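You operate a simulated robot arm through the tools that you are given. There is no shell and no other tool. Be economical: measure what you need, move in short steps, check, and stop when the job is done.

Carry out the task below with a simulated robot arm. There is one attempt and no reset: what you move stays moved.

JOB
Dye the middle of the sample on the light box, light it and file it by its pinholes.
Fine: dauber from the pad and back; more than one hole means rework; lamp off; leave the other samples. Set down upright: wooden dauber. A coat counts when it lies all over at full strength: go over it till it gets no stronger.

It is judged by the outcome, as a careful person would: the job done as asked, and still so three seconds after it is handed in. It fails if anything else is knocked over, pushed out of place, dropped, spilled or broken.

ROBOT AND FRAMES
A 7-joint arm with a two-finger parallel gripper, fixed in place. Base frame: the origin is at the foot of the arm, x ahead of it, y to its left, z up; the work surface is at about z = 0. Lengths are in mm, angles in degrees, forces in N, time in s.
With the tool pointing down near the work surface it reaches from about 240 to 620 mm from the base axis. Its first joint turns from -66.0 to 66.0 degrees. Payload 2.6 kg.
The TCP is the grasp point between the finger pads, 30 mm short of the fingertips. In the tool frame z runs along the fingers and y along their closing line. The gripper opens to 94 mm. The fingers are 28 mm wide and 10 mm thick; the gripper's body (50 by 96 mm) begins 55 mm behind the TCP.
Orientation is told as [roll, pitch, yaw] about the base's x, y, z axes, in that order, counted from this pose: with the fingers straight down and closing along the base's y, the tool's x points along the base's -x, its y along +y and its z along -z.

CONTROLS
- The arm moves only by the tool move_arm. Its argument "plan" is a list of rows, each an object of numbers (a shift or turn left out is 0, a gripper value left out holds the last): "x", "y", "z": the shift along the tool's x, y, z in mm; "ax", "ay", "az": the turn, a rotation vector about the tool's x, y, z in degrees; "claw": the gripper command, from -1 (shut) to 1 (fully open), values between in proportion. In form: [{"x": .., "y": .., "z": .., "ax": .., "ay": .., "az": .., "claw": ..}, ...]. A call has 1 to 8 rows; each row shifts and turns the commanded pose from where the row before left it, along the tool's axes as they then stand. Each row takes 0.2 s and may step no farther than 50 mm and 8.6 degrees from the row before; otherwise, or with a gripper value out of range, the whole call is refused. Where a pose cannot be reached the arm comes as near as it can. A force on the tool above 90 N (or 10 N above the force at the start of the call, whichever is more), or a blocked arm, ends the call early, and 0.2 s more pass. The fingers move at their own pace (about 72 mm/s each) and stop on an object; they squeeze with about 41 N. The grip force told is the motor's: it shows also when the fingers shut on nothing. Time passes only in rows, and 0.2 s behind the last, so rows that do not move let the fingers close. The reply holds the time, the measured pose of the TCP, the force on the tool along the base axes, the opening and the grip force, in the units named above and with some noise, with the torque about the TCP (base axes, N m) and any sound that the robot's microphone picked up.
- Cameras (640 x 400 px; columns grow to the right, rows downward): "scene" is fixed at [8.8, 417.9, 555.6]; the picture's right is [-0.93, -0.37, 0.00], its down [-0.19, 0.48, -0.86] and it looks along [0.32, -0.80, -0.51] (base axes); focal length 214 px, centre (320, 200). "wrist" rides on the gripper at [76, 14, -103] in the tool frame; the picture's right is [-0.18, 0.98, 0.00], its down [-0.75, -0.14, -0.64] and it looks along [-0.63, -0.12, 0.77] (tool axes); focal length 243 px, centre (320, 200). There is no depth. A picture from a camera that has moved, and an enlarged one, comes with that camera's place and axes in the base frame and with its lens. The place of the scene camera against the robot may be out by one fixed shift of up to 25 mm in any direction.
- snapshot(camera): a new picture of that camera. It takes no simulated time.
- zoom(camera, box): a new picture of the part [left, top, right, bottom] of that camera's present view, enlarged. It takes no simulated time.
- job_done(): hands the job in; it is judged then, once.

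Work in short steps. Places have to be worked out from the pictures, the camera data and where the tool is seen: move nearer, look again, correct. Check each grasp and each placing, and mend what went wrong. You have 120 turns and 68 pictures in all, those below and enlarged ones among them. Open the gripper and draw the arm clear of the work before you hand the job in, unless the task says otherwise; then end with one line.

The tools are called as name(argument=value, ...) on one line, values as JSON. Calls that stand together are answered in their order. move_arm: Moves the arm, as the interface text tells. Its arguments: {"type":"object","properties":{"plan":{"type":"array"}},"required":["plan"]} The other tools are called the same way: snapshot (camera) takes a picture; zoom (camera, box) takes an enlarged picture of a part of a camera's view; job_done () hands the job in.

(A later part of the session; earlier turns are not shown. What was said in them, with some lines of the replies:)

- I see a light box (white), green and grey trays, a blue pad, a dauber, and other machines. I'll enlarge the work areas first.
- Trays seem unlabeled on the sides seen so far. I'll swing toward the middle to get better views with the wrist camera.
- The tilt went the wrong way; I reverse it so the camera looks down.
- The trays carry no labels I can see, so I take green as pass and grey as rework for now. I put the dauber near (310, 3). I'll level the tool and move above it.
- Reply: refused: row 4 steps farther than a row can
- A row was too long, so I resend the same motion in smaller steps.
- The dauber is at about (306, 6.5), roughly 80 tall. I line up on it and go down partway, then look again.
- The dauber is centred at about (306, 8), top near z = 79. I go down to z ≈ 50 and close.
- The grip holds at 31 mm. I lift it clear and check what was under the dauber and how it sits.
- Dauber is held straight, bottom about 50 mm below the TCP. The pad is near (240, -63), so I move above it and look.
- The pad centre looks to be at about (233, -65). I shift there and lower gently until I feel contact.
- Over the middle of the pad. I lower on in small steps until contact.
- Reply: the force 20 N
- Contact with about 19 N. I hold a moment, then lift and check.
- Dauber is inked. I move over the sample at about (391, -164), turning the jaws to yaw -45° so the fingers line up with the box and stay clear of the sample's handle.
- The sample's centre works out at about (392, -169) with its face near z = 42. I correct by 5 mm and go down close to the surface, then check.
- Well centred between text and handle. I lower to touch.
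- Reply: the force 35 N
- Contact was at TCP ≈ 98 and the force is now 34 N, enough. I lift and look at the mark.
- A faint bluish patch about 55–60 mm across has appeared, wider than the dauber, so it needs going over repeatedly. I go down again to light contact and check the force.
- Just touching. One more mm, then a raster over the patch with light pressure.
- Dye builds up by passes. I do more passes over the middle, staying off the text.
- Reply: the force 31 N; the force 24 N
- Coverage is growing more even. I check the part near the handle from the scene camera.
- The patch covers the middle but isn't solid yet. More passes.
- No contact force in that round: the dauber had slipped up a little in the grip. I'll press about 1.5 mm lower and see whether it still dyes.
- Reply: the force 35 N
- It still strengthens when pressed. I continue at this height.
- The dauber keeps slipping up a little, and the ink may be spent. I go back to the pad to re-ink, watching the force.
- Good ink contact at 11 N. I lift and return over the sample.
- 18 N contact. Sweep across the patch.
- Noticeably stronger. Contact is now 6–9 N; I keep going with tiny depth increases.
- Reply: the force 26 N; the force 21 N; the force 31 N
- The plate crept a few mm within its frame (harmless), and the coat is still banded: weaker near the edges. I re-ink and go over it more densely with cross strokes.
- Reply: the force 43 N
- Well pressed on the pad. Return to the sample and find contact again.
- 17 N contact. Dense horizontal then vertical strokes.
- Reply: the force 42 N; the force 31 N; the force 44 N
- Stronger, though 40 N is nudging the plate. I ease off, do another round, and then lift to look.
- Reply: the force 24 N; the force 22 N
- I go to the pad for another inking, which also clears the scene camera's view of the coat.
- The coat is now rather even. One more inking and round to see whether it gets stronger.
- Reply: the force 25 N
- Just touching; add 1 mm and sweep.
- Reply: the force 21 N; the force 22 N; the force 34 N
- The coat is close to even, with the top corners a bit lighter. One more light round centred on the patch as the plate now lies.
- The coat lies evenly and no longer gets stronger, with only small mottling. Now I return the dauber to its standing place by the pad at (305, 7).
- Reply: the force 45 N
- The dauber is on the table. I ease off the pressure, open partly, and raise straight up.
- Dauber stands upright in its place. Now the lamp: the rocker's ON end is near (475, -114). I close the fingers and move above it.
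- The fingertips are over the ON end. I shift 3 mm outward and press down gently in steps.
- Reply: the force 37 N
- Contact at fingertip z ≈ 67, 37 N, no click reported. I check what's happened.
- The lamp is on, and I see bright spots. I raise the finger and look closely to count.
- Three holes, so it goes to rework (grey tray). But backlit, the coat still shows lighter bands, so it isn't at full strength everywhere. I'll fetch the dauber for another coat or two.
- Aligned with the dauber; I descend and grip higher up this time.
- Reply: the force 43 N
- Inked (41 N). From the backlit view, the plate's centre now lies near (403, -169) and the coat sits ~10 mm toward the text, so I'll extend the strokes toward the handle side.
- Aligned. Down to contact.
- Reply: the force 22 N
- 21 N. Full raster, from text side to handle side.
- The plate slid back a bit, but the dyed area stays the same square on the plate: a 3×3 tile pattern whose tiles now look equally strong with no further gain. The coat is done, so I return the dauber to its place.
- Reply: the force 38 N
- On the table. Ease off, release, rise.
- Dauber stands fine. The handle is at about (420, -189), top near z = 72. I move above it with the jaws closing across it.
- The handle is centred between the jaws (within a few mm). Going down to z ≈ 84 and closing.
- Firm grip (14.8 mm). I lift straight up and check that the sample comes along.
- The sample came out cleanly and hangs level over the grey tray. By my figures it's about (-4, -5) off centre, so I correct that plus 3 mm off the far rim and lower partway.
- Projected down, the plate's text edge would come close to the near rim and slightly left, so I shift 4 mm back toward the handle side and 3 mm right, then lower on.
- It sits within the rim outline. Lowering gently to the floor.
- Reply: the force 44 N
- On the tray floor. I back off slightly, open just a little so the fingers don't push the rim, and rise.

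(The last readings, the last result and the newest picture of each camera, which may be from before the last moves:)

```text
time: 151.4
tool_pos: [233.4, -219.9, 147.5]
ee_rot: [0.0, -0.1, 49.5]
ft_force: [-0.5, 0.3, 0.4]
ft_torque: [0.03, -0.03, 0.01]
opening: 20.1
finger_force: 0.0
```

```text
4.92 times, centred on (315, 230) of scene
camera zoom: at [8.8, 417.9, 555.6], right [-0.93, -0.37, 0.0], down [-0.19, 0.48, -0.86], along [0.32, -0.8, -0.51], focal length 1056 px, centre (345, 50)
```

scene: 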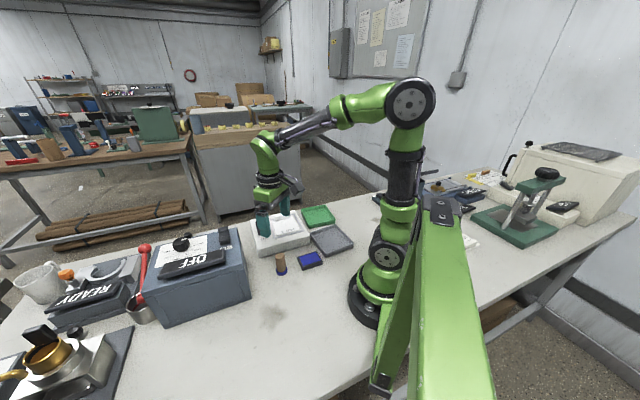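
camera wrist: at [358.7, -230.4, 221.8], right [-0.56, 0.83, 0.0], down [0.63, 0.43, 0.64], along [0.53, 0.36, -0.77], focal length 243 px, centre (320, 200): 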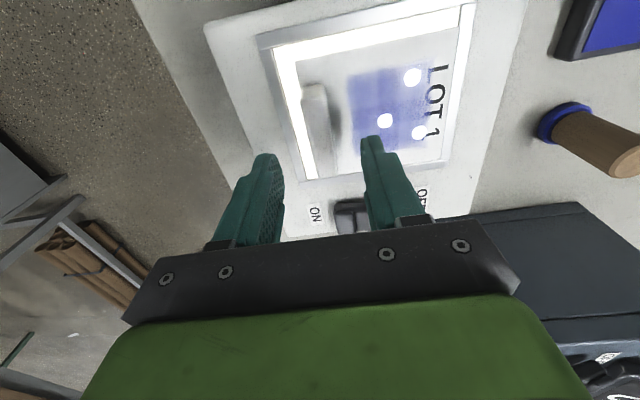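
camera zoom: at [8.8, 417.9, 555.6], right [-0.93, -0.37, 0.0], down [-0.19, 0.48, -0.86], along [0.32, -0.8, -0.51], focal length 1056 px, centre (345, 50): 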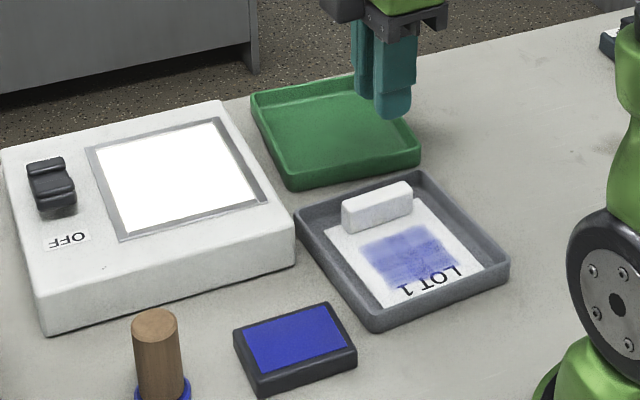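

Sample lies flat in the grey tray. Next, lamp off: I close the fingers and move above the OFF end of the rocker near (446, -88).

move_arm(plan=[{"claw": -1}, {"x": -39.7, "y": -12.7}, {"x": -39.7, "y": -12.7}, {"x": -39.7, "y": -12.7}, {"x": -39.7, "y": -12.7}, {"x": -39.7, "y": -12.7}, {"x": -39.7, "y": -12.7}, {}])

move_arm(plan=[{"z": 30}, {"z": 15}, {"z": 3}, {}])

move_arm(plan=[{"z": 2}, {"z": 2}, {}])

```text
time: 153.2
tool_pos: [447.8, -86.6, 146.8]
ee_rot: [0.0, 0.0, 49.5]
ft_force: [0.3, 0.3, 0.0]
ft_torque: [0.02, -0.01, 0.0]
opening: 0.4
finger_force: 32.9
```

```text
time: 154.2
tool_pos: [446.8, -87.5, 97.4]
ee_rot: [0.1, 0.1, 49.5]
ft_force: [-3.4, 1.6, 3.8]
ft_torque: [0.0, 0.09, -0.05]
opening: 0.1
finger_force: 33.1
```

```text
time: 155.0
tool_pos: [446.1, -86.5, 95.5]
ee_rot: [0.3, 0.0, 49.3]
ft_force: [-22.9, 11.0, 27.6]
ft_torque: [-0.07, 0.74, -0.35]
opening: 0.0
finger_force: 33.0
```

Pressed with about 28 N. I lift straight up and move clear, then check with a picture.

move_arm(plan=[{"z": -10}, {"z": -45}, {"z": -45}, {"x": 45, "z": -15}, {"x": 45}, {"x": 40, "claw": 0.5}, {}])

zoom(camera="scene", box=[220, 180, 380, 280])

```text
time: 156.6
tool_pos: [361.8, -187.6, 209.2]
ee_rot: [0.1, 0.0, 49.5]
ft_force: [0.3, 0.2, -0.2]
ft_torque: [0.05, 0.0, -0.01]
opening: 70.7
finger_force: 0.0
```

```text
4.00 times, centred on (300, 230) of scene
camera zoom: at [8.8, 417.9, 555.6], right [-0.93, -0.37, 0.0], down [-0.19, 0.48, -0.86], along [0.32, -0.8, -0.51], focal length 858 px, centre (400, 80)
```

zoom: 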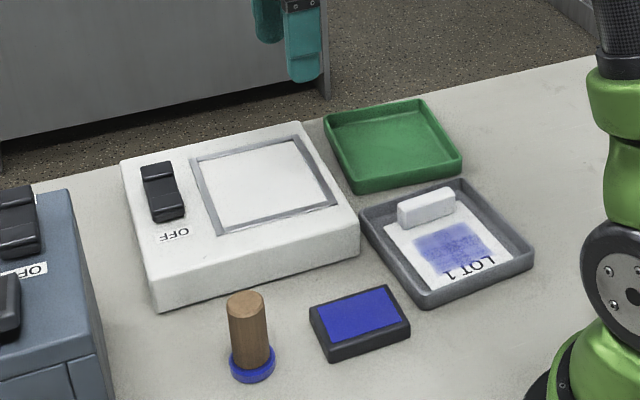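

The lamp is off, the sample is in the grey tray, the dauber stands upright by the pad, and nothing else has moved. I raise the arm a little more and hand in.

move_arm(plan=[{"z": -45}, {"z": -45}, {}, {}])

job_done()

```text
time: 157.6
tool_pos: [363.9, -184.2, 298.1]
ee_rot: [0.1, -0.1, 49.6]
ft_force: [0.2, -0.3, -0.4]
ft_torque: [0.02, -0.02, -0.03]
opening: 70.6
finger_force: 0.0
```

```text
The job is handed in.
```

I dyed the sample, lit it, counted three pinholes and filed it in the grey tray as rework (neither tray is labelled, so grey for rework is my reading); the dauber stands upright where it was beside the pad, not on it, and the lamp is off.
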